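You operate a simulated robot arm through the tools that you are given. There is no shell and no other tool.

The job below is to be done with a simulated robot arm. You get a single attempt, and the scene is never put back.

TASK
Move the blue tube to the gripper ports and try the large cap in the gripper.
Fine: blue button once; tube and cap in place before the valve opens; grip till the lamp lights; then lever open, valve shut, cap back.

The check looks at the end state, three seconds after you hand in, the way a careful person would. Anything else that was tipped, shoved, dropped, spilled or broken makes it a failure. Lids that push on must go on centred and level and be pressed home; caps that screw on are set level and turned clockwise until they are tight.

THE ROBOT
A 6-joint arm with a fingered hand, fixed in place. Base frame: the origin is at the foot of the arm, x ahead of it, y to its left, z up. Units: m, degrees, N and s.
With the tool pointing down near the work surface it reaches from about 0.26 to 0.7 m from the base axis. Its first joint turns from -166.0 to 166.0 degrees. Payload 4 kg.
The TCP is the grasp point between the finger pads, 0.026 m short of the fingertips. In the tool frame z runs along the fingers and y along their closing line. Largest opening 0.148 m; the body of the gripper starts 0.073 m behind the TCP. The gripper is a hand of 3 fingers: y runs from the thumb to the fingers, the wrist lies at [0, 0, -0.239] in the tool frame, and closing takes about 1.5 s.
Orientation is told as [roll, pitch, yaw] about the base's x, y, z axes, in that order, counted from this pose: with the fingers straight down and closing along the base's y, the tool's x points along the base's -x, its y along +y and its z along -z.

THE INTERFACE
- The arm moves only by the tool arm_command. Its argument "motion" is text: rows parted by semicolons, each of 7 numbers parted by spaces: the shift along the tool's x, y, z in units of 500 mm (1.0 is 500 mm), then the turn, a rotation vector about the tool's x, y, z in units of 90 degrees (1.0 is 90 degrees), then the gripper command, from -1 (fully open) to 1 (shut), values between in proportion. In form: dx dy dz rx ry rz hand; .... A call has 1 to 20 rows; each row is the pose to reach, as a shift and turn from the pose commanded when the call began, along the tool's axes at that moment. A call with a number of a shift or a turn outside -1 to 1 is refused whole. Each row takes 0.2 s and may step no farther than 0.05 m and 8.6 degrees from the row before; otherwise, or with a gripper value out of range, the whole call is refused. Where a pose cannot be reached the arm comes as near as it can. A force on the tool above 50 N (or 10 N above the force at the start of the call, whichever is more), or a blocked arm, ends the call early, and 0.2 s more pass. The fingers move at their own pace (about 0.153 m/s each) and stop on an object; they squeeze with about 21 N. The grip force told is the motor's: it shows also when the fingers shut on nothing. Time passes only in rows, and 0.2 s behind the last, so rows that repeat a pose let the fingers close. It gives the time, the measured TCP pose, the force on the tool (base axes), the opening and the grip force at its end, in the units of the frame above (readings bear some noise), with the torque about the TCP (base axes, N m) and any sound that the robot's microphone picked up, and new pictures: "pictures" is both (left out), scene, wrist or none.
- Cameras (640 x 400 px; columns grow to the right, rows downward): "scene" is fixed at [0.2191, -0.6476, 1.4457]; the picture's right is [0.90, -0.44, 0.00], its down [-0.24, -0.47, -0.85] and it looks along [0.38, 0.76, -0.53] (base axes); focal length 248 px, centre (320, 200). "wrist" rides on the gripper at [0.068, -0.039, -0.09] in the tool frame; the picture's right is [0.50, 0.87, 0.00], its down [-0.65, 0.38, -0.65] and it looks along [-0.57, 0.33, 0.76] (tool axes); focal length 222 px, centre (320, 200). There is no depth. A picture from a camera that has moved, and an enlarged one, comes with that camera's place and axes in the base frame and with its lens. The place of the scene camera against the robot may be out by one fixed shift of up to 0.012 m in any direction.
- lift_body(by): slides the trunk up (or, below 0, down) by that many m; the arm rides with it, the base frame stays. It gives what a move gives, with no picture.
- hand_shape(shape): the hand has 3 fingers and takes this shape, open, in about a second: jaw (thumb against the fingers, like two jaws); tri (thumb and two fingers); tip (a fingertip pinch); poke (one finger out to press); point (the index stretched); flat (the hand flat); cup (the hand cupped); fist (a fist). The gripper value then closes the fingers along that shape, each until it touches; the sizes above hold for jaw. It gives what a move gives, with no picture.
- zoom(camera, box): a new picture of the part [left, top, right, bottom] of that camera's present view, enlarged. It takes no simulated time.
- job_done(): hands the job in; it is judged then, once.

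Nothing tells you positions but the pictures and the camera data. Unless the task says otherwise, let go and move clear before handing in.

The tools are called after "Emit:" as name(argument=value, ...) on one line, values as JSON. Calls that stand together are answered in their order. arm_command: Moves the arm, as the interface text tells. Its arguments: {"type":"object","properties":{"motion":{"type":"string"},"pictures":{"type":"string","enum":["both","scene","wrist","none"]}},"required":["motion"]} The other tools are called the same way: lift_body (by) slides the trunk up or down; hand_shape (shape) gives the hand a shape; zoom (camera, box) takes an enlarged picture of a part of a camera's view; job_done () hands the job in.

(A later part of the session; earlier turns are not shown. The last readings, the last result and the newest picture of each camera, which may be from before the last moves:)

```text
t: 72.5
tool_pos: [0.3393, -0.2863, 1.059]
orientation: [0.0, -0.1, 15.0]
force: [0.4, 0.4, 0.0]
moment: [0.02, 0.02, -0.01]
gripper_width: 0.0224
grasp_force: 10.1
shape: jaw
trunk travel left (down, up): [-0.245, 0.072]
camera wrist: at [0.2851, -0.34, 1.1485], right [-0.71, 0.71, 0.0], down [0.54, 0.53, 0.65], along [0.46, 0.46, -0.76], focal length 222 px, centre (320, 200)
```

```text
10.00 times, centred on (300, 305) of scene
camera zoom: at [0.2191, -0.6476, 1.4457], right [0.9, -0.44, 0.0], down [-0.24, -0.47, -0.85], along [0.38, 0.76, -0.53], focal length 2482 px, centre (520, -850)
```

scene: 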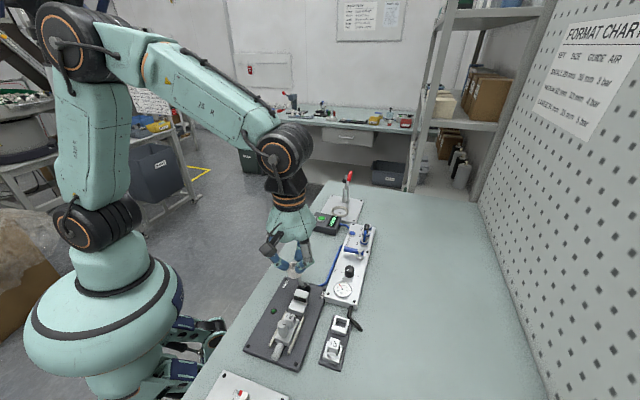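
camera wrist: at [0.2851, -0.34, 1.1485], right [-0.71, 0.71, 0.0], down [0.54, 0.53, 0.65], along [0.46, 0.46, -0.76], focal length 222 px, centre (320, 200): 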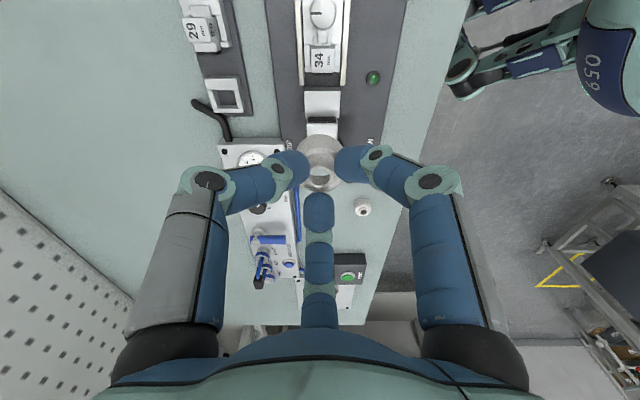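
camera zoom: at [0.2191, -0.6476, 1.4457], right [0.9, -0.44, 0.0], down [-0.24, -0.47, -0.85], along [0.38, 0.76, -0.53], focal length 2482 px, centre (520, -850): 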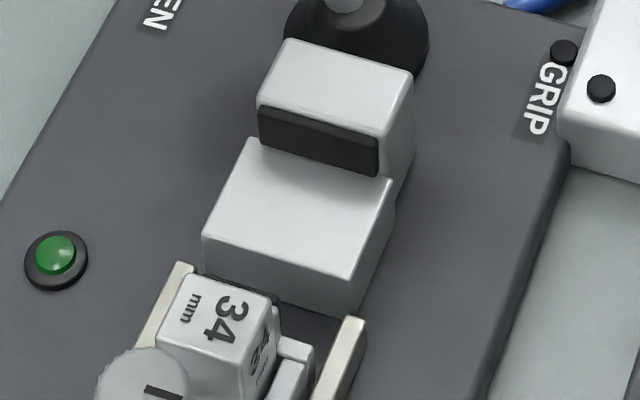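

The cap is centred over the seat to within about 2 mm. I'm correcting that and lowering to just above the seat.

Emit:
arm_command(motion="0.001 0.0045 0.04 0 0 0 1; 0.001 0.0045 0.1 0 0 0 1; 0.001 0.0045 0.16 0 0 0 1; 0.001 0.0045 0.2 0 0 0 1; 0.001 0.0045 0.22 0 0 0 1; 0.001 0.0045 0.22 0 0 0 1", pictures="both")

Emit:
zoom(camera="wrist", box=[260, 80, 380, 240])

Emit:
zoom(camera="scene", box=[270, 270, 330, 330])

```text
t: 74.0
tool_pos: [0.3394, -0.2836, 0.9496]
orientation: [0.0, -0.1, 14.9]
force: [0.4, -0.2, -0.1]
moment: [-0.02, -0.01, -0.02]
gripper_width: 0.0222
grasp_force: 9.9
shape: jaw
trunk travel left (down, up): [-0.245, 0.072]
camera wrist: at [0.2838, -0.3378, 1.0387], right [-0.71, 0.71, 0.0], down [0.54, 0.53, 0.65], along [0.46, 0.46, -0.76], focal length 222 px, centre (320, 200)
```

scene: 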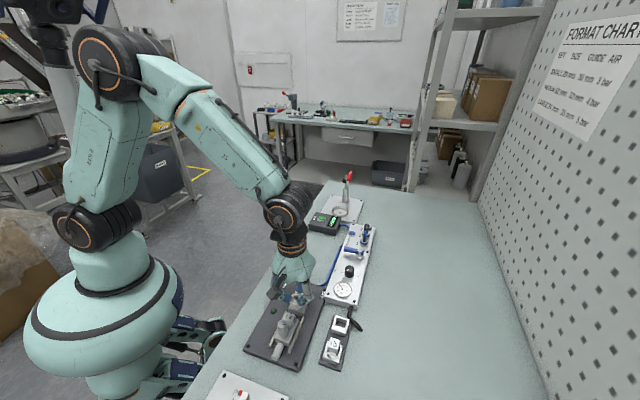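
wrist: 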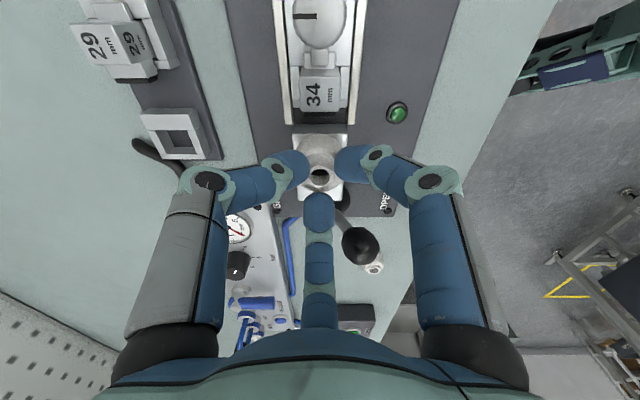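

```text
2.50 times, centred on (320, 160) of wrist
camera zoom: at [0.2838, -0.3378, 1.0387], right [-0.71, 0.71, 0.0], down [0.54, 0.53, 0.65], along [0.46, 0.46, -0.76], focal length 555 px, centre (320, 300)
```

zoom: 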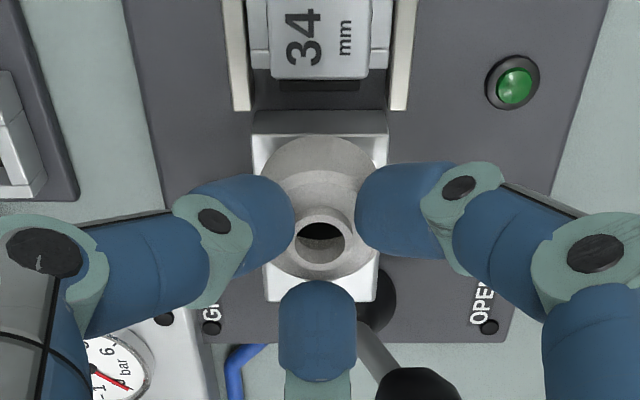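

```text
6.67 times, centred on (300, 300) of scene
camera zoom: at [0.2191, -0.6476, 1.4457], right [0.9, -0.44, 0.0], down [-0.24, -0.47, -0.85], along [0.38, 0.76, -0.53], focal length 1655 px, centre (453, -467)
```

zoom: 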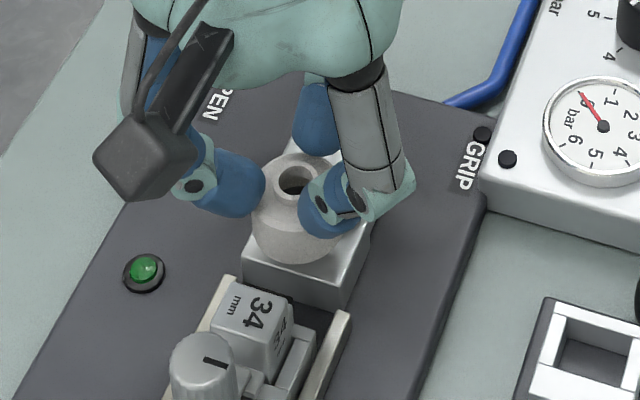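

The cap is directly above the seat. I'm backing off the pad by 1.5 mm and lowering until it touches.

Emit:
arm_command(motion="0.0026 -0.0015 0 0 0 0 1; 0.0026 -0.0015 0.012 0 0 0 1; 0.0026 -0.0015 0.024 0 0 0 1; 0.0026 -0.0015 0.03 0 0 0 1; 0.0026 -0.0015 0.03 0 0 0 1", pictures="both")

Emit:
zoom(camera="wrist", box=[260, 80, 380, 240])

Emit:
zoom(camera="scene", box=[275, 280, 325, 330])

```text
t: 75.2
tool_pos: [0.3377, -0.284, 0.9348]
orientation: [0.0, -0.1, 14.9]
force: [-0.3, 0.0, 0.5]
moment: [0.02, 0.03, 0.04]
gripper_width: 0.0222
grasp_force: 9.4
shape: jaw
trunk travel left (down, up): [-0.245, 0.072]
camera wrist: at [0.2828, -0.3387, 1.0243], right [-0.71, 0.71, 0.0], down [0.54, 0.53, 0.65], along [0.46, 0.46, -0.76], focal length 222 px, centre (320, 200)
```

scene: 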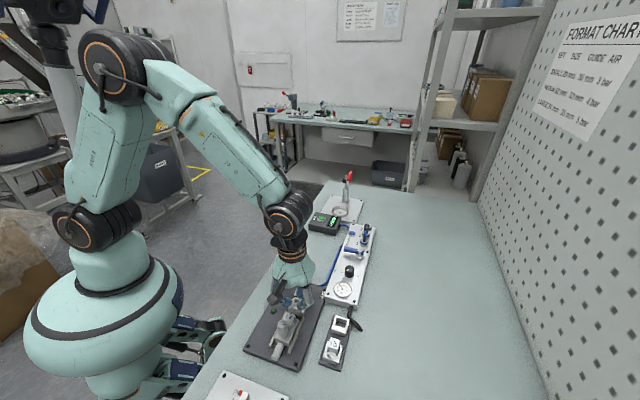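
wrist: 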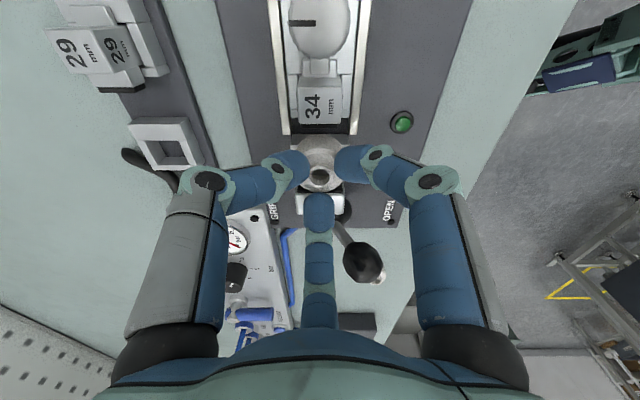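

```text
2.50 times, centred on (320, 160) of wrist
camera zoom: at [0.2828, -0.3387, 1.0243], right [-0.71, 0.71, 0.0], down [0.54, 0.53, 0.65], along [0.46, 0.46, -0.76], focal length 555 px, centre (320, 300)
```

zoom: 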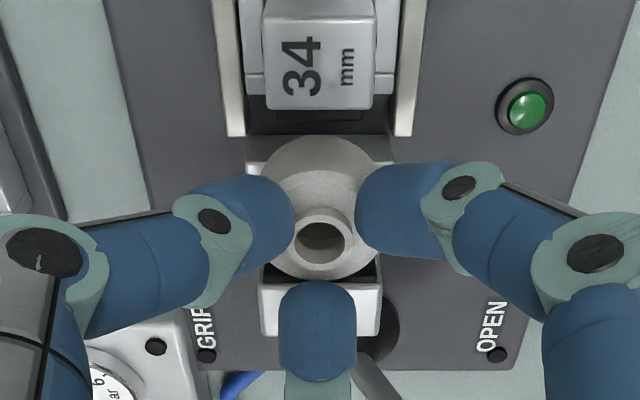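

```text
8.00 times, centred on (300, 305) of scene
camera zoom: at [0.2191, -0.6476, 1.4457], right [0.9, -0.44, 0.0], down [-0.24, -0.47, -0.85], along [0.38, 0.76, -0.53], focal length 1986 px, centre (480, -640)
```

zoom: 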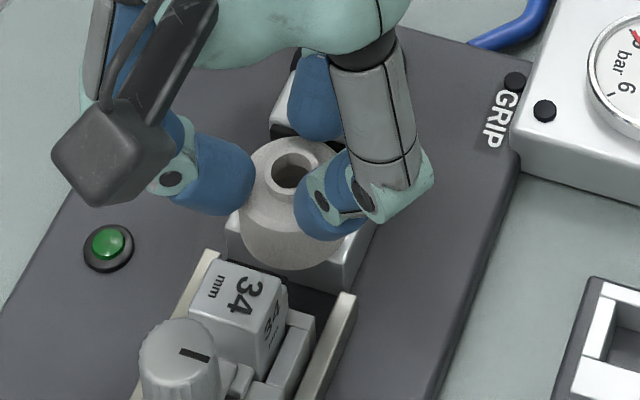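

Emit:
arm_command(motion="0 0 0.004 0 0 0 1; 0 0 0.006 0 0 0 1", pictures="none")

Emit:
arm_command(motion="0 0 0.002 0 0 0 1; 0 0 0.002 0 0 0 1", pictures="none")

```text
t: 75.8
tool_pos: [0.3368, -0.2832, 0.9338]
orientation: [-0.3, -0.2, 14.9]
force: [-0.7, -0.8, 31.2]
moment: [-0.06, 0.0, 0.01]
gripper_width: 0.0235
grasp_force: 9.9
shape: jaw
trunk travel left (down, up): [-0.245, 0.072]
```

```text
t: 76.5
tool_pos: [0.3387, -0.284, 0.9347]
orientation: [-0.3, -0.3, 14.9]
force: [-4.2, 2.3, 23.2]
moment: [0.14, 0.14, -0.05]
gripper_width: 0.0241
grasp_force: 9.6
shape: jaw
trunk travel left (down, up): [-0.245, 0.072]
stopped in row 2: the force on the tool passed its limit at 51 N (the readings are from after the stop); the commanded pose is now the measured one
```

The cap is firmly down on the seat. I'm relieving the pressure and checking before I let go.

Emit:
arm_command(motion="0 0 -0.001 0 0 0 1; 0 0 -0.002 0 0 0 1", pictures="both")

Emit:
zoom(camera="wrist", box=[260, 80, 380, 240])

Emit:
zoom(camera="scene", box=[275, 280, 325, 330])

```text
t: 77.1
tool_pos: [0.3379, -0.2842, 0.9338]
orientation: [-0.3, -0.3, 15.0]
force: [-3.9, -0.5, 22.6]
moment: [0.05, 0.12, -0.04]
gripper_width: 0.024
grasp_force: 10.0
shape: jaw
trunk travel left (down, up): [-0.245, 0.072]
camera wrist: at [0.2828, -0.3387, 1.0234], right [-0.71, 0.71, -0.01], down [0.53, 0.54, 0.65], along [0.47, 0.46, -0.76], focal length 222 px, centre (320, 200)
```

scene: 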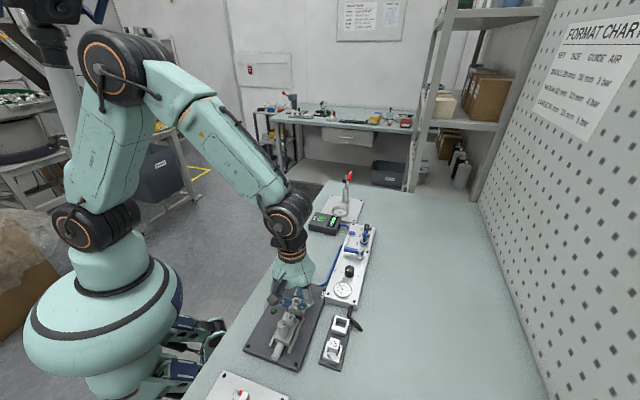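
wrist: 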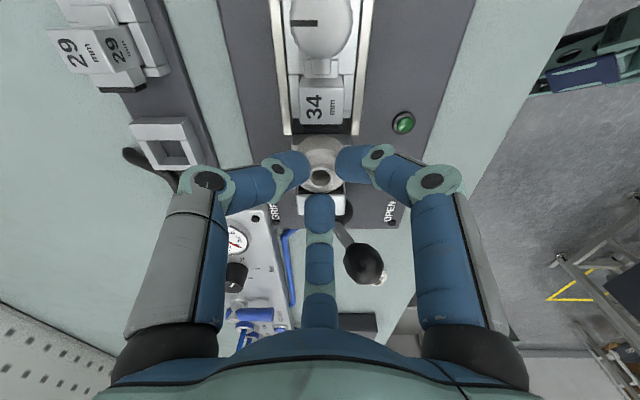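

```text
2.50 times, centred on (320, 160) of wrist
camera zoom: at [0.2828, -0.3387, 1.0234], right [-0.71, 0.71, -0.01], down [0.53, 0.54, 0.65], along [0.47, 0.46, -0.76], focal length 555 px, centre (320, 300)
```

zoom: 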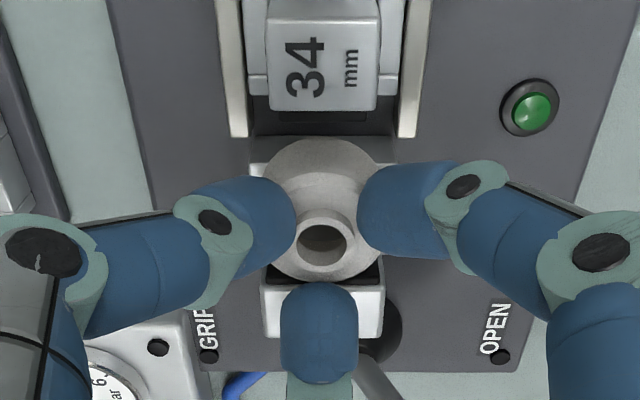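

```text
8.00 times, centred on (300, 305) of scene
camera zoom: at [0.2191, -0.6476, 1.4457], right [0.9, -0.44, 0.0], down [-0.24, -0.47, -0.85], along [0.38, 0.76, -0.53], focal length 1986 px, centre (480, -640)
```

zoom: 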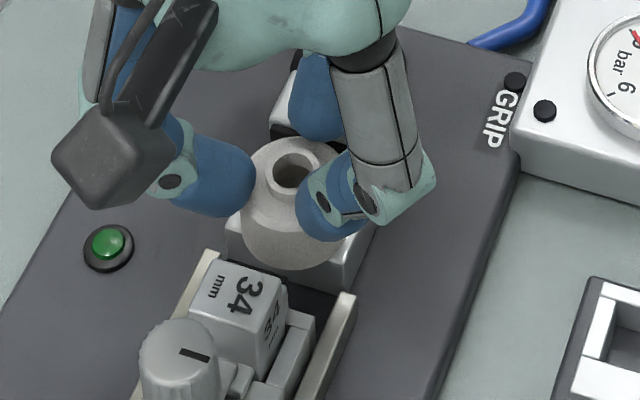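

Emit:
arm_command(motion="0 0 -0.002 0 0 0 1; 0 0 -0.003 0 0 0 1", pictures="none")

```text
t: 77.7
tool_pos: [0.3386, -0.2849, 0.9334]
orientation: [-0.2, -0.2, 14.9]
force: [-2.0, 0.6, 7.9]
moment: [0.03, 0.14, -0.04]
gripper_width: 0.0229
grasp_force: 10.2
shape: jaw
trunk travel left (down, up): [-0.245, 0.072]
```

Emit:
arm_command(motion="0 0 -0.001 0 0 0 1; 0 0 -0.001 0 0 0 0.67; 0 0 -0.001 0 0 0 0.63; 0 0 -0.001 0 0 0 0.6; 0 0 -0.001 0 0 0 0.6", pictures="both")

Emit:
zoom(camera="wrist", box=[260, 80, 380, 240])

Emit:
zoom(camera="scene", box=[275, 280, 325, 330])

```text
t: 78.9
tool_pos: [0.3385, -0.2853, 0.9363]
orientation: [-0.2, -0.3, 14.9]
force: [0.3, -0.4, -0.4]
moment: [-0.01, -0.01, -0.01]
gripper_width: 0.0292
grasp_force: 0.2
shape: jaw
trunk travel left (down, up): [-0.245, 0.072]
camera wrist: at [0.2838, -0.3391, 1.0247], right [-0.71, 0.71, -0.01], down [0.53, 0.54, 0.65], along [0.47, 0.46, -0.76], focal length 222 px, centre (320, 200)
```

scene: 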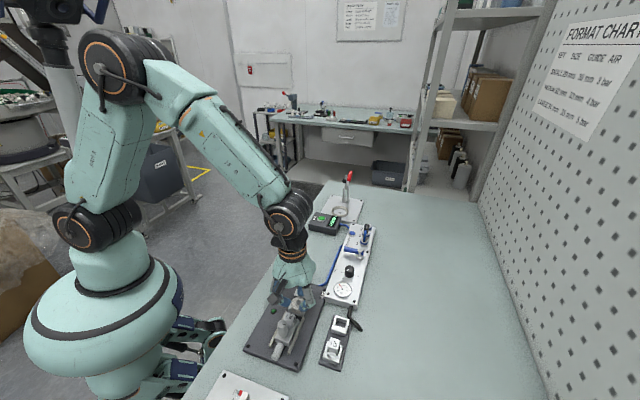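
wrist: 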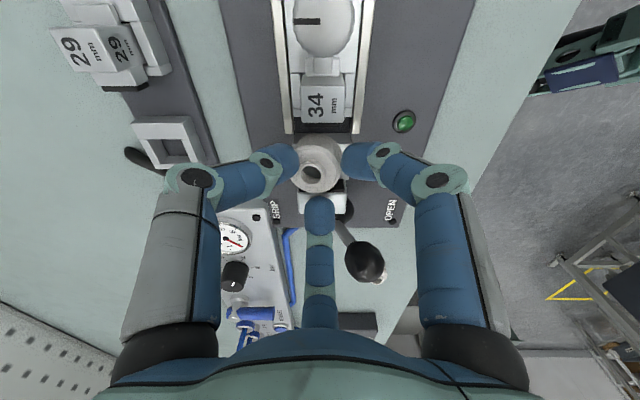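

```text
2.50 times, centred on (320, 160) of wrist
camera zoom: at [0.2838, -0.3391, 1.0247], right [-0.71, 0.71, -0.01], down [0.53, 0.54, 0.65], along [0.47, 0.46, -0.76], focal length 555 px, centre (320, 300)
```

zoom: 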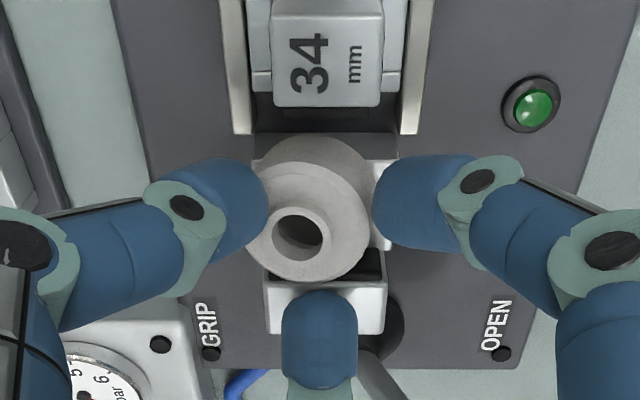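

```text
8.00 times, centred on (300, 305) of scene
camera zoom: at [0.2191, -0.6476, 1.4457], right [0.9, -0.44, 0.0], down [-0.24, -0.47, -0.85], along [0.38, 0.76, -0.53], focal length 1986 px, centre (480, -640)
```

zoom: 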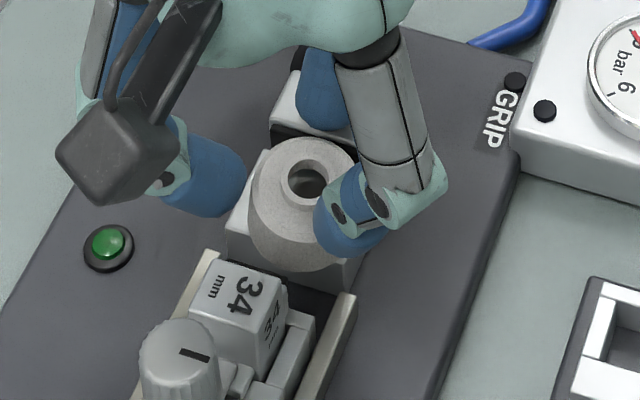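

The cap shifted a little when I released it. I need a closer look before opening further.

Emit:
zoom(camera="wrist", box=[285, 120, 355, 200])

Emit:
zoom(camera="scene", box=[285, 290, 315, 320])

```text
5.00 times, centred on (320, 160) of wrist
camera zoom: at [0.2838, -0.3391, 1.0247], right [-0.71, 0.71, -0.01], down [0.53, 0.54, 0.65], along [0.47, 0.46, -0.76], focal length 1111 px, centre (320, 400)
```

zoom: 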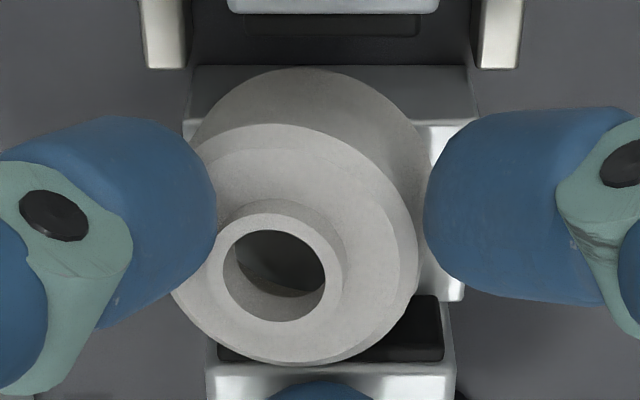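

```text
13.33 times, centred on (300, 305) of scene
camera zoom: at [0.2191, -0.6476, 1.4457], right [0.9, -0.44, 0.0], down [-0.24, -0.47, -0.85], along [0.38, 0.76, -0.53], focal length 3310 px, centre (587, -1200)
```

zoom: 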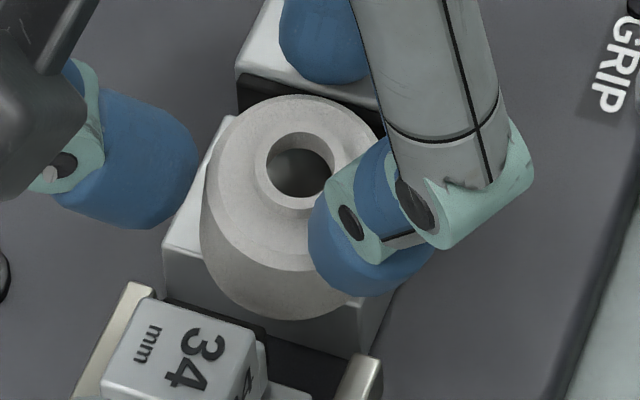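

The base is still on the seat, but the cap is tilted with its neck against the thumb. I'm rising very slowly so it can settle flat.

Emit:
arm_command(motion="0 0 -0.002 0 0 0 0.6; 0 0 -0.004 0 0 0 0.6", pictures="wrist")

Emit:
zoom(camera="wrist", box=[285, 120, 355, 200])

Emit:
zoom(camera="scene", box=[285, 290, 315, 320])

```text
t: 79.5
tool_pos: [0.3381, -0.2866, 0.9379]
orientation: [-0.3, -0.2, 15.0]
force: [0.2, 0.3, 1.1]
moment: [-0.02, 0.0, 0.02]
gripper_width: 0.0294
grasp_force: 0.1
shape: jaw
trunk travel left (down, up): [-0.245, 0.072]
camera wrist: at [0.2837, -0.3393, 1.0268], right [-0.71, 0.71, -0.01], down [0.53, 0.54, 0.65], along [0.47, 0.46, -0.76], focal length 222 px, centre (320, 200)
```

wrist: 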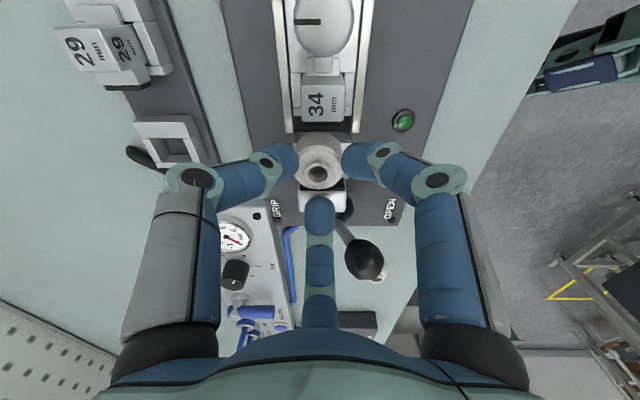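

```text
5.00 times, centred on (320, 160) of wrist
camera zoom: at [0.2837, -0.3393, 1.0268], right [-0.71, 0.71, -0.01], down [0.53, 0.54, 0.65], along [0.47, 0.46, -0.76], focal length 1111 px, centre (320, 400)
```

zoom: 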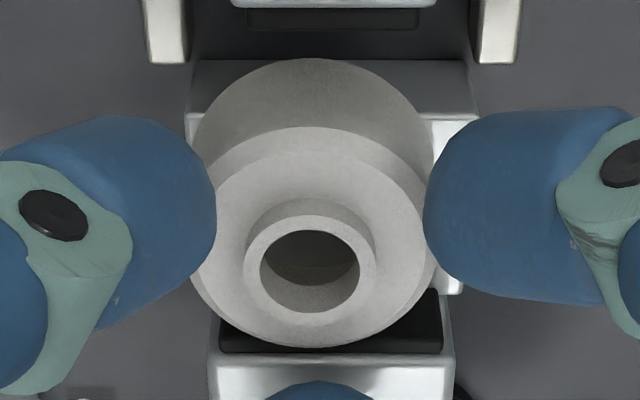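

```text
13.33 times, centred on (300, 305) of scene
camera zoom: at [0.2191, -0.6476, 1.4457], right [0.9, -0.44, 0.0], down [-0.24, -0.47, -0.85], along [0.38, 0.76, -0.53], focal length 3310 px, centre (587, -1200)
```

zoom: 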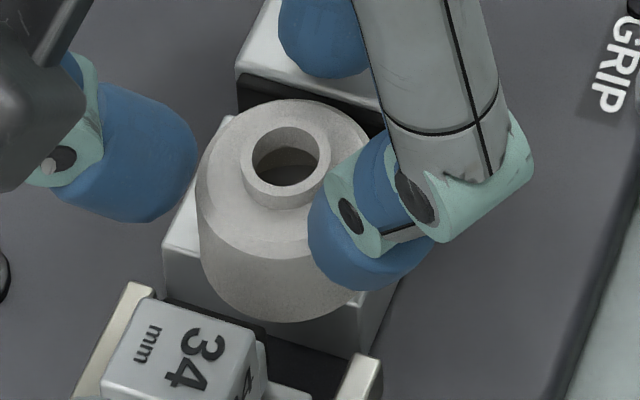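

The cap has settled flat and centred on the seat between the pad and the insert. I'm rising clear.

Emit:
arm_command(motion="0 0 -0.004 0 0 0 0.6; 0 0 -0.012 0 0 0 0.6; 0 0 -0.03 0 0 0 0.6; 0 0 -0.08 0 0 0 0.4; 0 0 -0.16 0 0 0 0; 0 0 -0.24 0 0 0 -0.5; 0 0 -0.24 0 0 0 -1; 0 0 -0.24 0 0 0 -1", pictures="both")

Emit:
zoom(camera="wrist", box=[280, 40, 370, 160])

Emit:
zoom(camera="scene", box=[275, 280, 325, 330])

```text
t: 81.3
tool_pos: [0.338, -0.2847, 1.0583]
orientation: [-0.2, -0.1, 15.0]
force: [-0.6, -0.6, 1.1]
moment: [0.02, -0.03, 0.0]
gripper_width: 0.1483
grasp_force: 0.1
shape: jaw
trunk travel left (down, up): [-0.245, 0.072]
camera wrist: at [0.2831, -0.3384, 1.1471], right [-0.71, 0.71, -0.01], down [0.53, 0.54, 0.65], along [0.47, 0.46, -0.76], focal length 222 px, centre (320, 200)
```

scene: 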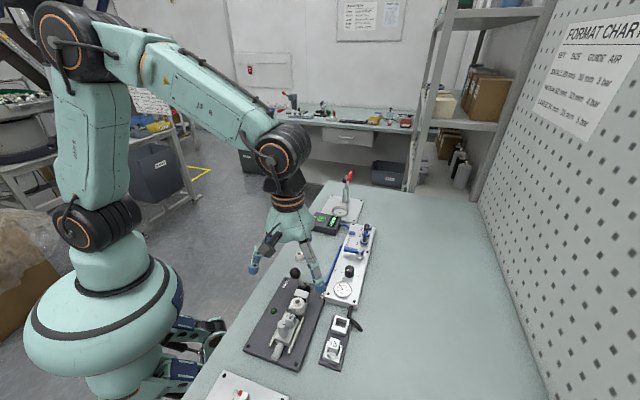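
wrist: 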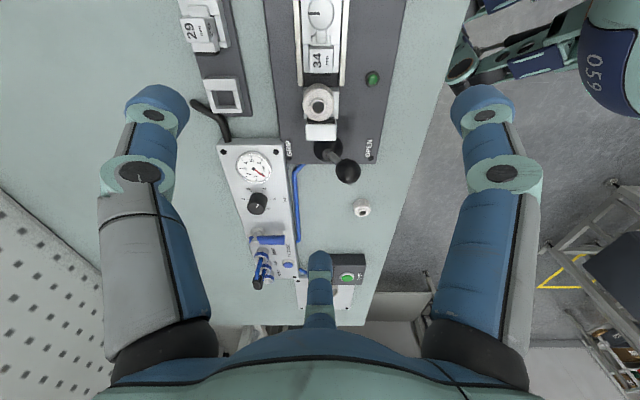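

```text
3.33 times, centred on (325, 100) of wrist
camera zoom: at [0.2831, -0.3384, 1.1471], right [-0.71, 0.71, -0.01], down [0.53, 0.54, 0.65], along [0.47, 0.46, -0.76], focal length 740 px, centre (303, 533)
```

zoom: 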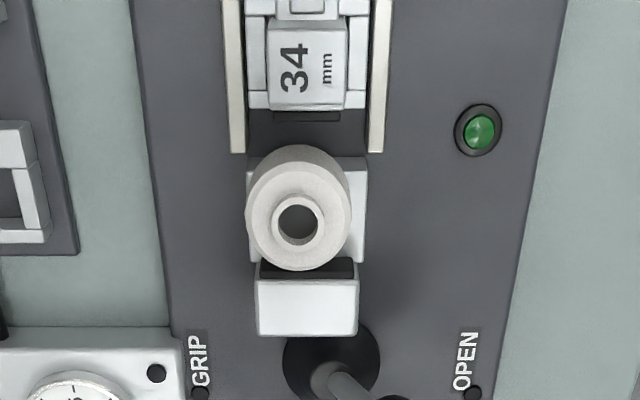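

```text
8.00 times, centred on (300, 305) of scene
camera zoom: at [0.2191, -0.6476, 1.4457], right [0.9, -0.44, 0.0], down [-0.24, -0.47, -0.85], along [0.38, 0.76, -0.53], focal length 1986 px, centre (480, -640)
```

zoom: 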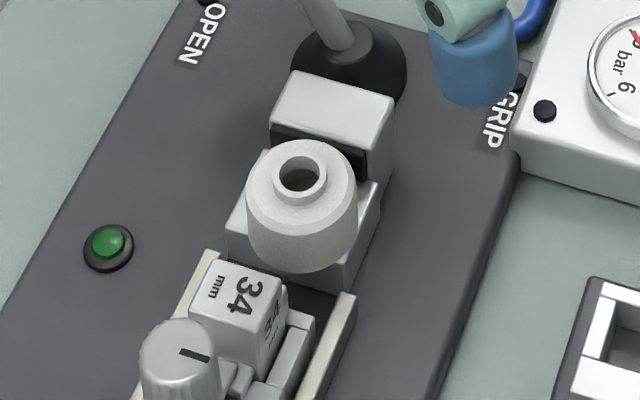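

The cap sits flat in the gripper, about 2–3 mm off the seat's centreline but well inside both pads. Next I need the valve, so I'm zooming in on its handle for stops or markings.

Emit:
zoom(camera="wrist", box=[230, 180, 320, 290])

Emit:
zoom(camera="scene", box=[335, 235, 375, 275])

```text
3.64 times, centred on (275, 235) of wrist
camera zoom: at [0.2831, -0.3384, 1.1471], right [-0.71, 0.71, -0.01], down [0.53, 0.54, 0.65], along [0.47, 0.46, -0.76], focal length 808 px, centre (484, 73)
```

zoom: 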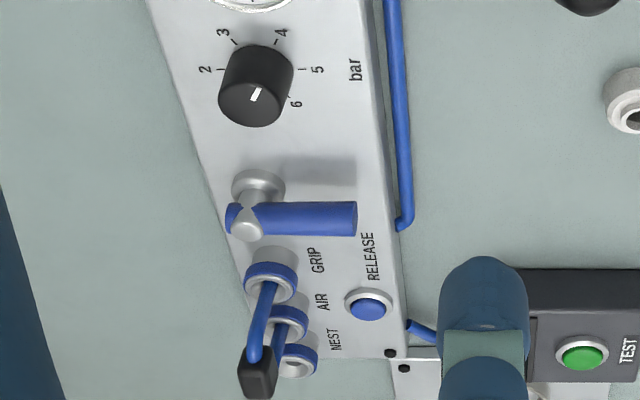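

```text
10.00 times, centred on (355, 255) of scene
camera zoom: at [0.2191, -0.6476, 1.4457], right [0.9, -0.44, 0.0], down [-0.24, -0.47, -0.85], along [0.38, 0.76, -0.53], focal length 2482 px, centre (-30, -350)
```

zoom: 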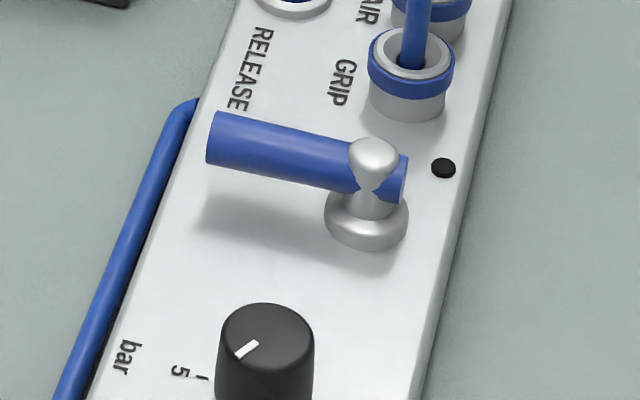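

The valve handle lies across the panel, pointing to the robot side, with its stem near (0.57, -0.21). I'm taking the poke shape and moving beside the handle's tip, so I can push it round in line with the panel.

Emit:
hand_shape(shape="poke")

Emit:
arm_command(motion="-0.06 0.015 0 0 0 -0.07 -1; -0.12 0.03 0 0 0 -0.14 -1; -0.18 0.044 0 0 0 -0.21 -1; -0.243 0.059 0.02 0 0 -0.283 -1; -0.304 0.074 0.04 0 0 -0.354 -1; -0.365 0.088 0.06 0 0 -0.425 -1; -0.426 0.103 0.08 0 0 -0.496 -1; -0.4868 0.1178 0.1 0 0 -0.567 -1; -0.4868 0.1178 0.1 0 0 -0.567 -1", pictures="both")

Emit:
zoom(camera="wrist", box=[240, 40, 400, 200])

Emit:
zoom(camera="scene", box=[320, 200, 390, 270])

```text
t: 82.2
tool_pos: [0.3375, -0.2845, 1.0572]
orientation: [-0.3, -0.2, 14.9]
force: [-0.1, -0.4, 0.4]
moment: [-0.01, 0.01, -0.01]
gripper_width: 0.0
grasp_force: 0.1
shape: poke
trunk travel left (down, up): [-0.245, 0.072]
```

```text
t: 84.2
tool_pos: [0.5583, -0.1652, 1.01]
orientation: [-0.3, 0.4, 65.7]
force: [0.0, 0.2, 0.1]
moment: [-0.03, -0.03, 0.0]
gripper_width: 0.0
grasp_force: 0.0
shape: poke
trunk travel left (down, up): [-0.245, 0.072]
camera wrist: at [0.5667, -0.2409, 1.0992], right [-1.0, -0.1, 0.0], down [-0.08, 0.76, 0.65], along [-0.06, 0.64, -0.76], focal length 222 px, centre (320, 200)
```

scene: 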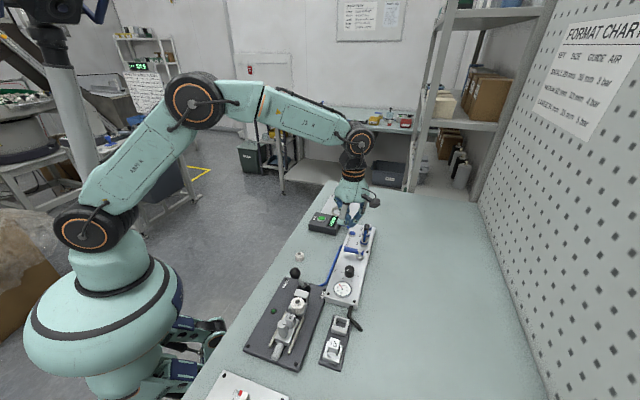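
wrist: 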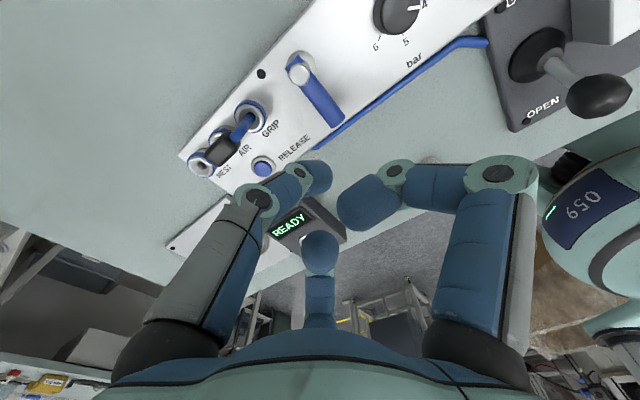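

```text
2.50 times, centred on (320, 120) of wrist
camera zoom: at [0.5667, -0.2409, 1.0992], right [-1.0, -0.1, 0.0], down [-0.08, 0.76, 0.65], along [-0.06, 0.64, -0.76], focal length 555 px, centre (320, 400)
```

zoom: 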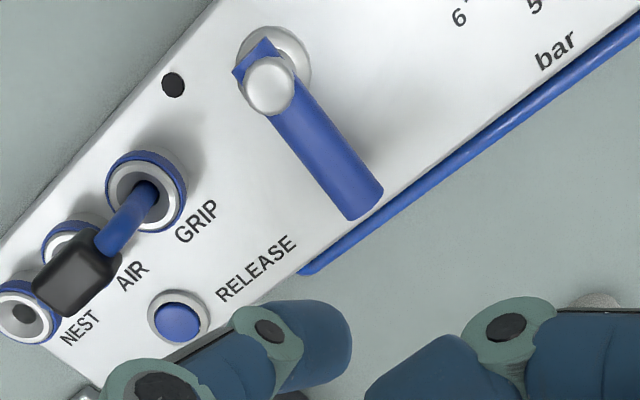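

```text
5.71 times, centred on (355, 235) of scene
camera zoom: at [0.2191, -0.6476, 1.4457], right [0.9, -0.44, 0.0], down [-0.24, -0.47, -0.85], along [0.38, 0.76, -0.53], focal length 1418 px, centre (120, 0)
```

zoom: 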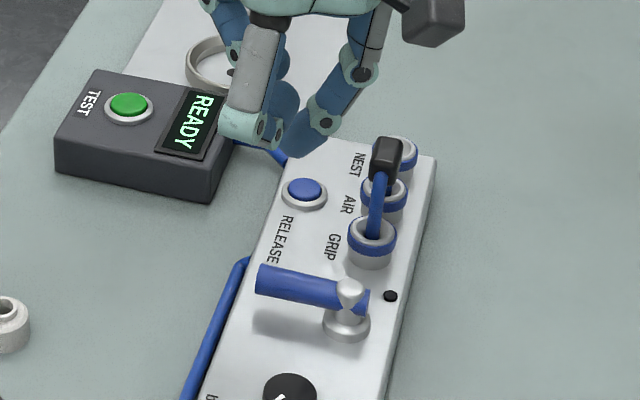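

The stem is at about (0.579, -0.202), with a 49 mm handle whose axis is near z 0.90. I'm placing the poke tip on the port side of the handle's end and lowering it to handle height.

Emit:
arm_command(motion="-0.0187 -0.0072 0 0 0 0 -1; -0.0187 -0.0072 0.07 0 0 0 -1; -0.0187 -0.0072 0.14 0 0 0 -1; -0.0187 -0.0072 0.184 0 0 0 -1; -0.0187 -0.0072 0.184 0 0 0 -1", pictures="both")

Emit:
zoom(camera="wrist", box=[240, 70, 400, 230])

Emit:
zoom(camera="scene", box=[325, 205, 385, 265])

```text
t: 85.4
tool_pos: [0.5657, -0.1592, 0.9153]
orientation: [-0.3, 0.1, 65.8]
force: [-0.3, -0.7, -1.3]
moment: [0.01, 0.02, -0.02]
gripper_width: 0.0001
grasp_force: 0.1
shape: poke
trunk travel left (down, up): [-0.245, 0.072]
camera wrist: at [0.5739, -0.2354, 1.0058], right [-0.99, -0.1, 0.0], down [-0.08, 0.76, 0.65], along [-0.06, 0.65, -0.76], focal length 222 px, centre (320, 200)
```

scene: 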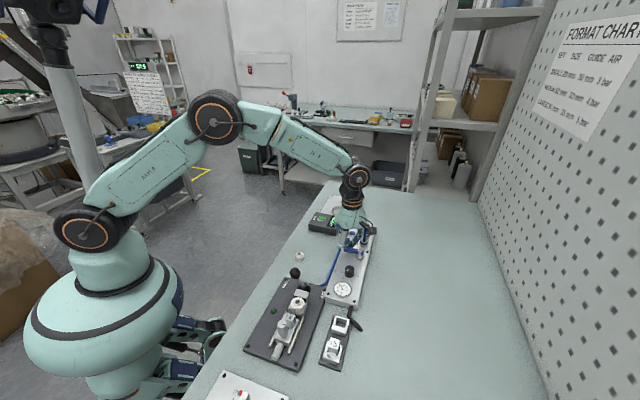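
wrist: 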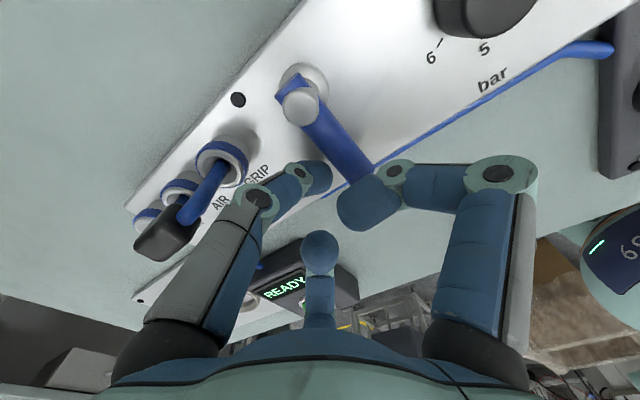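

```text
2.50 times, centred on (320, 150) of wrist
camera zoom: at [0.5739, -0.2354, 1.0058], right [-0.99, -0.1, 0.0], down [-0.08, 0.76, 0.65], along [-0.06, 0.65, -0.76], focal length 555 px, centre (320, 325)
```

zoom: 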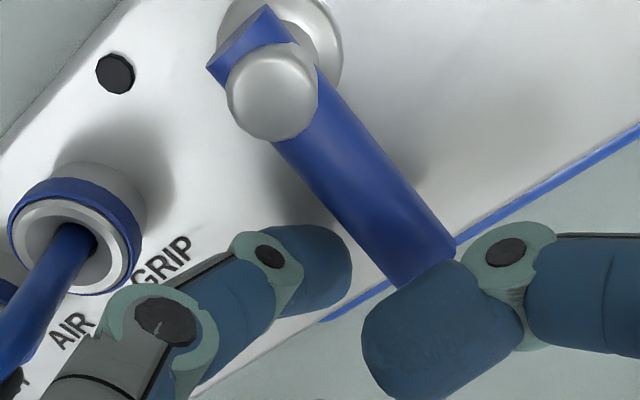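

```text
6.67 times, centred on (355, 235) of scene
camera zoom: at [0.2191, -0.6476, 1.4457], right [0.9, -0.44, 0.0], down [-0.24, -0.47, -0.85], along [0.38, 0.76, -0.53], focal length 1655 px, centre (87, -33)
```

zoom: 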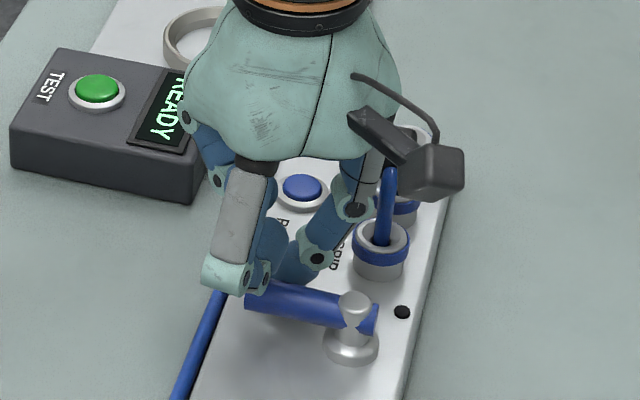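

A curled finger would sweep over the regulator knob with this hand angle. I'm raising up and turning the hand so that nothing but the poke tip is near the knob, stem and tube.

Emit:
arm_command(motion="0 0 -0.07 0 0 0 -1; 0 0 -0.14 0 0 0.07 -1; 0 0 -0.14 0 0 0.15 -1; 0 0 -0.14 0 0 0.23 -1; 0 0 -0.14 0 0 0.31 -1; 0 0 -0.14 0 0 0.385 -1; 0 0 -0.14 0 0 0.4556 -1; 0 0 -0.14 0 0 0.4556 -1", pictures="both")

Emit:
zoom(camera="wrist", box=[200, 40, 380, 200])

Emit:
zoom(camera="scene", box=[325, 195, 385, 265])

```text
t: 87.2
tool_pos: [0.5658, -0.1592, 0.9851]
orientation: [-0.3, -0.2, 24.8]
force: [-0.1, -0.8, 0.4]
moment: [-0.03, -0.01, 0.0]
gripper_width: 0.0
grasp_force: 0.1
shape: poke
trunk travel left (down, up): [-0.245, 0.072]
camera wrist: at [0.5211, -0.2211, 1.0755], right [-0.82, 0.58, -0.01], down [0.43, 0.62, 0.65], along [0.38, 0.53, -0.76], focal length 222 px, centre (320, 200)
```

scene: 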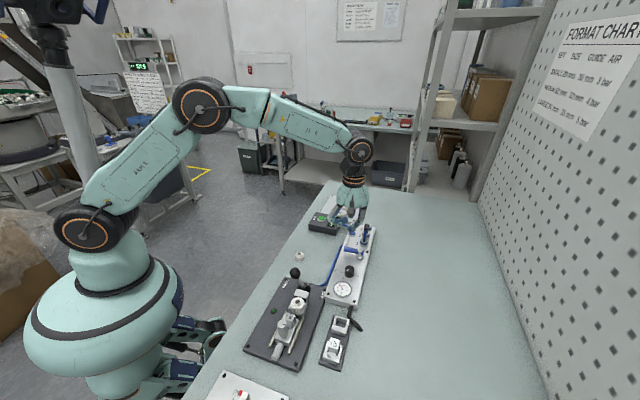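
wrist: 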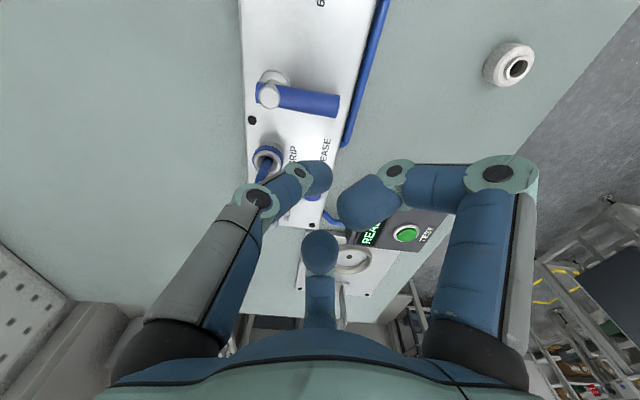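

```text
2.50 times, centred on (290, 120) of wrist
camera zoom: at [0.5211, -0.2211, 1.0755], right [-0.82, 0.58, -0.01], down [0.43, 0.62, 0.65], along [0.38, 0.53, -0.76], focal length 555 px, centre (395, 400)
```

zoom: 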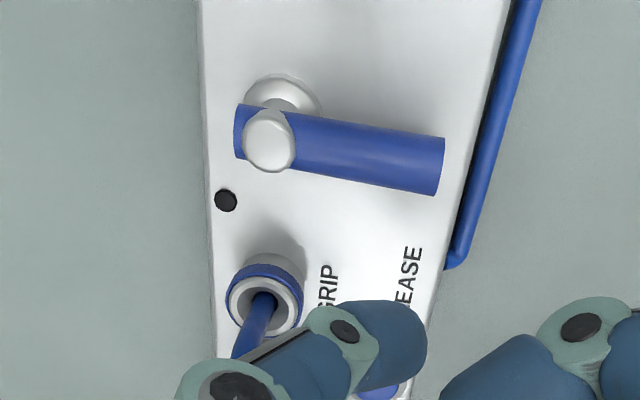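

```text
5.71 times, centred on (355, 230) of scene
camera zoom: at [0.2191, -0.6476, 1.4457], right [0.9, -0.44, 0.0], down [-0.24, -0.47, -0.85], along [0.38, 0.76, -0.53], focal length 1418 px, centre (120, 29)
```

zoom: 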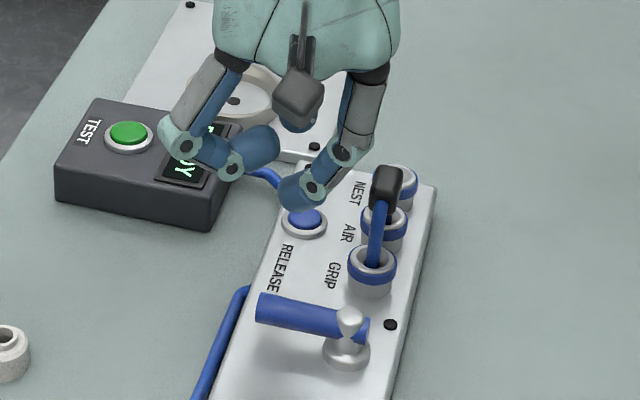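

The hand angle is good now. I'm lowering the tip beside the handle and starting a gentle push toward the regulator end.

Emit:
arm_command(motion="0 0 0.06 0 0 0 -1; 0 0 0.12 0 0 0 -1; 0 0 0.12 0 0 0 -1", pictures="none")

Emit:
arm_command(motion="0.0103 -0.0038 0 0 0 0 -1; 0.0215 -0.0036 0 0 0 0 -1; 0.0326 -0.0046 0 0 0 0 -1", pictures="both")

Emit:
zoom(camera="wrist", box=[200, 80, 380, 240])

Emit:
zoom(camera="scene", box=[325, 205, 385, 265])

```text
t: 88.0
tool_pos: [0.5659, -0.1588, 0.9262]
orientation: [-0.3, -0.2, 25.0]
force: [-0.2, -0.4, 0.2]
moment: [0.0, 0.0, -0.02]
gripper_width: 0.0
grasp_force: 0.0
shape: poke
trunk travel left (down, up): [-0.245, 0.072]
```

```text
t: 88.8
tool_pos: [0.552, -0.1678, 0.9248]
orientation: [-0.3, -0.1, 24.9]
force: [0.7, 1.2, -0.6]
moment: [0.02, -0.02, 0.03]
gripper_width: 0.0
grasp_force: 0.1
shape: poke
trunk travel left (down, up): [-0.245, 0.072]
camera wrist: at [0.5074, -0.2304, 1.015], right [-0.82, 0.58, 0.0], down [0.43, 0.62, 0.65], along [0.38, 0.53, -0.76], focal length 222 px, centre (320, 200)
```

scene: 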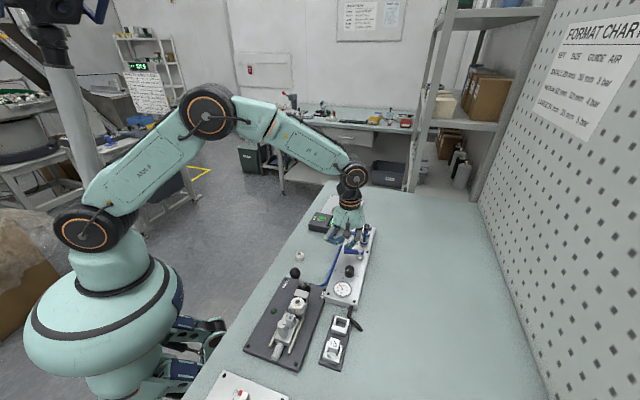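
wrist: 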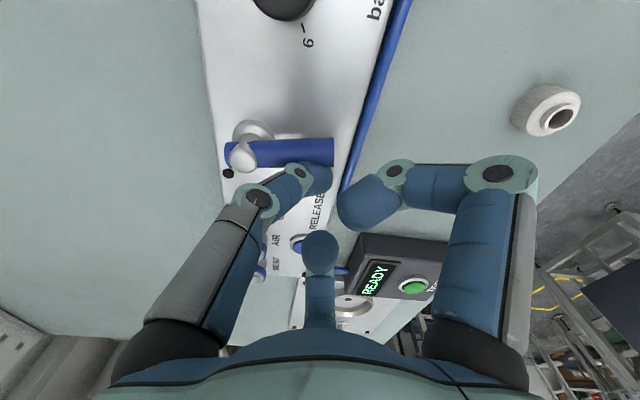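

```text
2.50 times, centred on (290, 160) of wrist
camera zoom: at [0.5074, -0.2304, 1.015], right [-0.82, 0.58, 0.0], down [0.43, 0.62, 0.65], along [0.38, 0.53, -0.76], focal length 555 px, centre (395, 300)
```

zoom: 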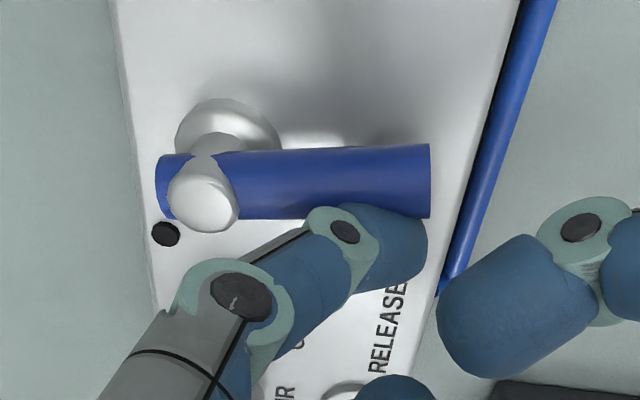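

```text
6.67 times, centred on (355, 235) of scene
camera zoom: at [0.2191, -0.6476, 1.4457], right [0.9, -0.44, 0.0], down [-0.24, -0.47, -0.85], along [0.38, 0.76, -0.53], focal length 1655 px, centre (87, -33)
```

zoom: 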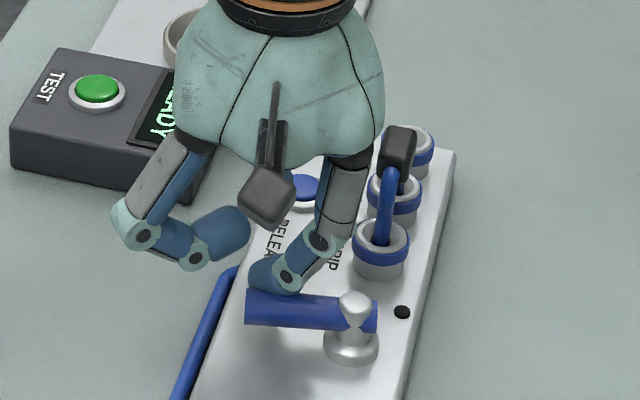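

The handle turns easily in this direction. I'm continuing round the arc.

Emit:
arm_command(motion="0.0109 -0.0029 0 0 0 0 -1; 0.0213 -0.0069 0 0 0 0 -1; 0.031 -0.0124 0 0 0 0 -1; 0.0401 -0.0191 0 0 0 0 -1; 0.0482 -0.0267 0 0 0 0 -1; 0.0552 -0.0354 0 0 0 0 -1; 0.0608 -0.0451 0 0 0 0 -1", pictures="both")

Emit:
zoom(camera="wrist", box=[180, 60, 380, 220])

Emit:
zoom(camera="scene", box=[325, 215, 385, 295])

```text
t: 90.4
tool_pos: [0.5328, -0.202, 0.9261]
orientation: [-0.4, -0.2, 24.9]
force: [-0.4, 2.0, 1.2]
moment: [-0.05, -0.01, 0.01]
gripper_width: 0.0001
grasp_force: 0.1
shape: poke
trunk travel left (down, up): [-0.245, 0.072]
camera wrist: at [0.4891, -0.2637, 1.0157], right [-0.82, 0.57, -0.01], down [0.43, 0.62, 0.65], along [0.38, 0.53, -0.76], focal length 222 px, centre (320, 200)
```

scene: 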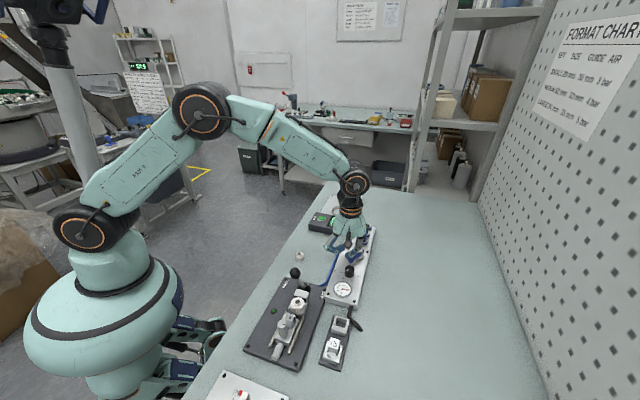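
wrist: 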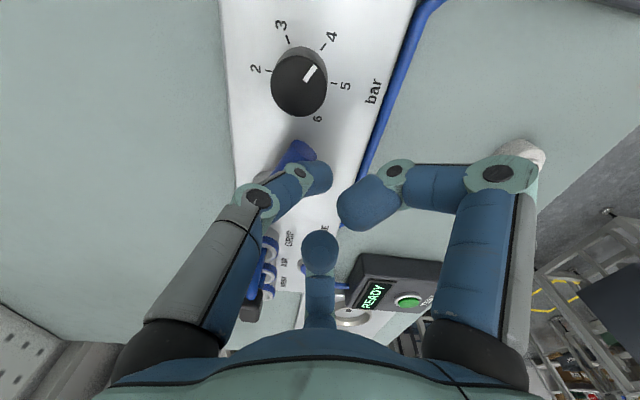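

```text
2.50 times, centred on (280, 140) of wrist
camera zoom: at [0.4891, -0.2637, 1.0157], right [-0.82, 0.57, -0.01], down [0.43, 0.62, 0.65], along [0.38, 0.53, -0.76], focal length 555 px, centre (420, 350)
```

zoom: 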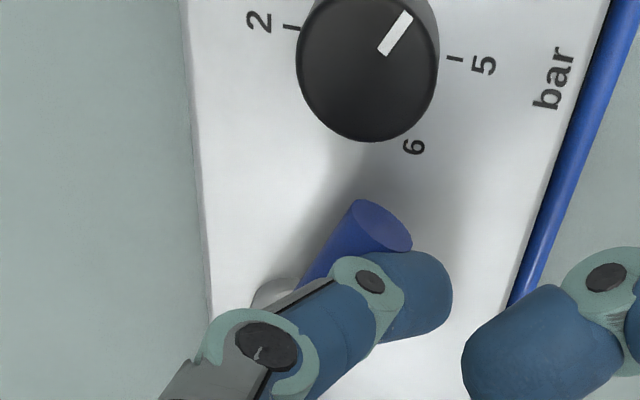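

```text
5.00 times, centred on (355, 255) of scene
camera zoom: at [0.2191, -0.6476, 1.4457], right [0.9, -0.44, 0.0], down [-0.24, -0.47, -0.85], along [0.38, 0.76, -0.53], focal length 1241 px, centre (145, -75)
```

zoom: 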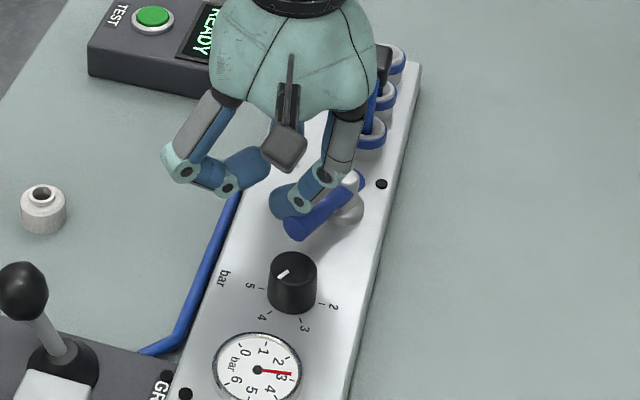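

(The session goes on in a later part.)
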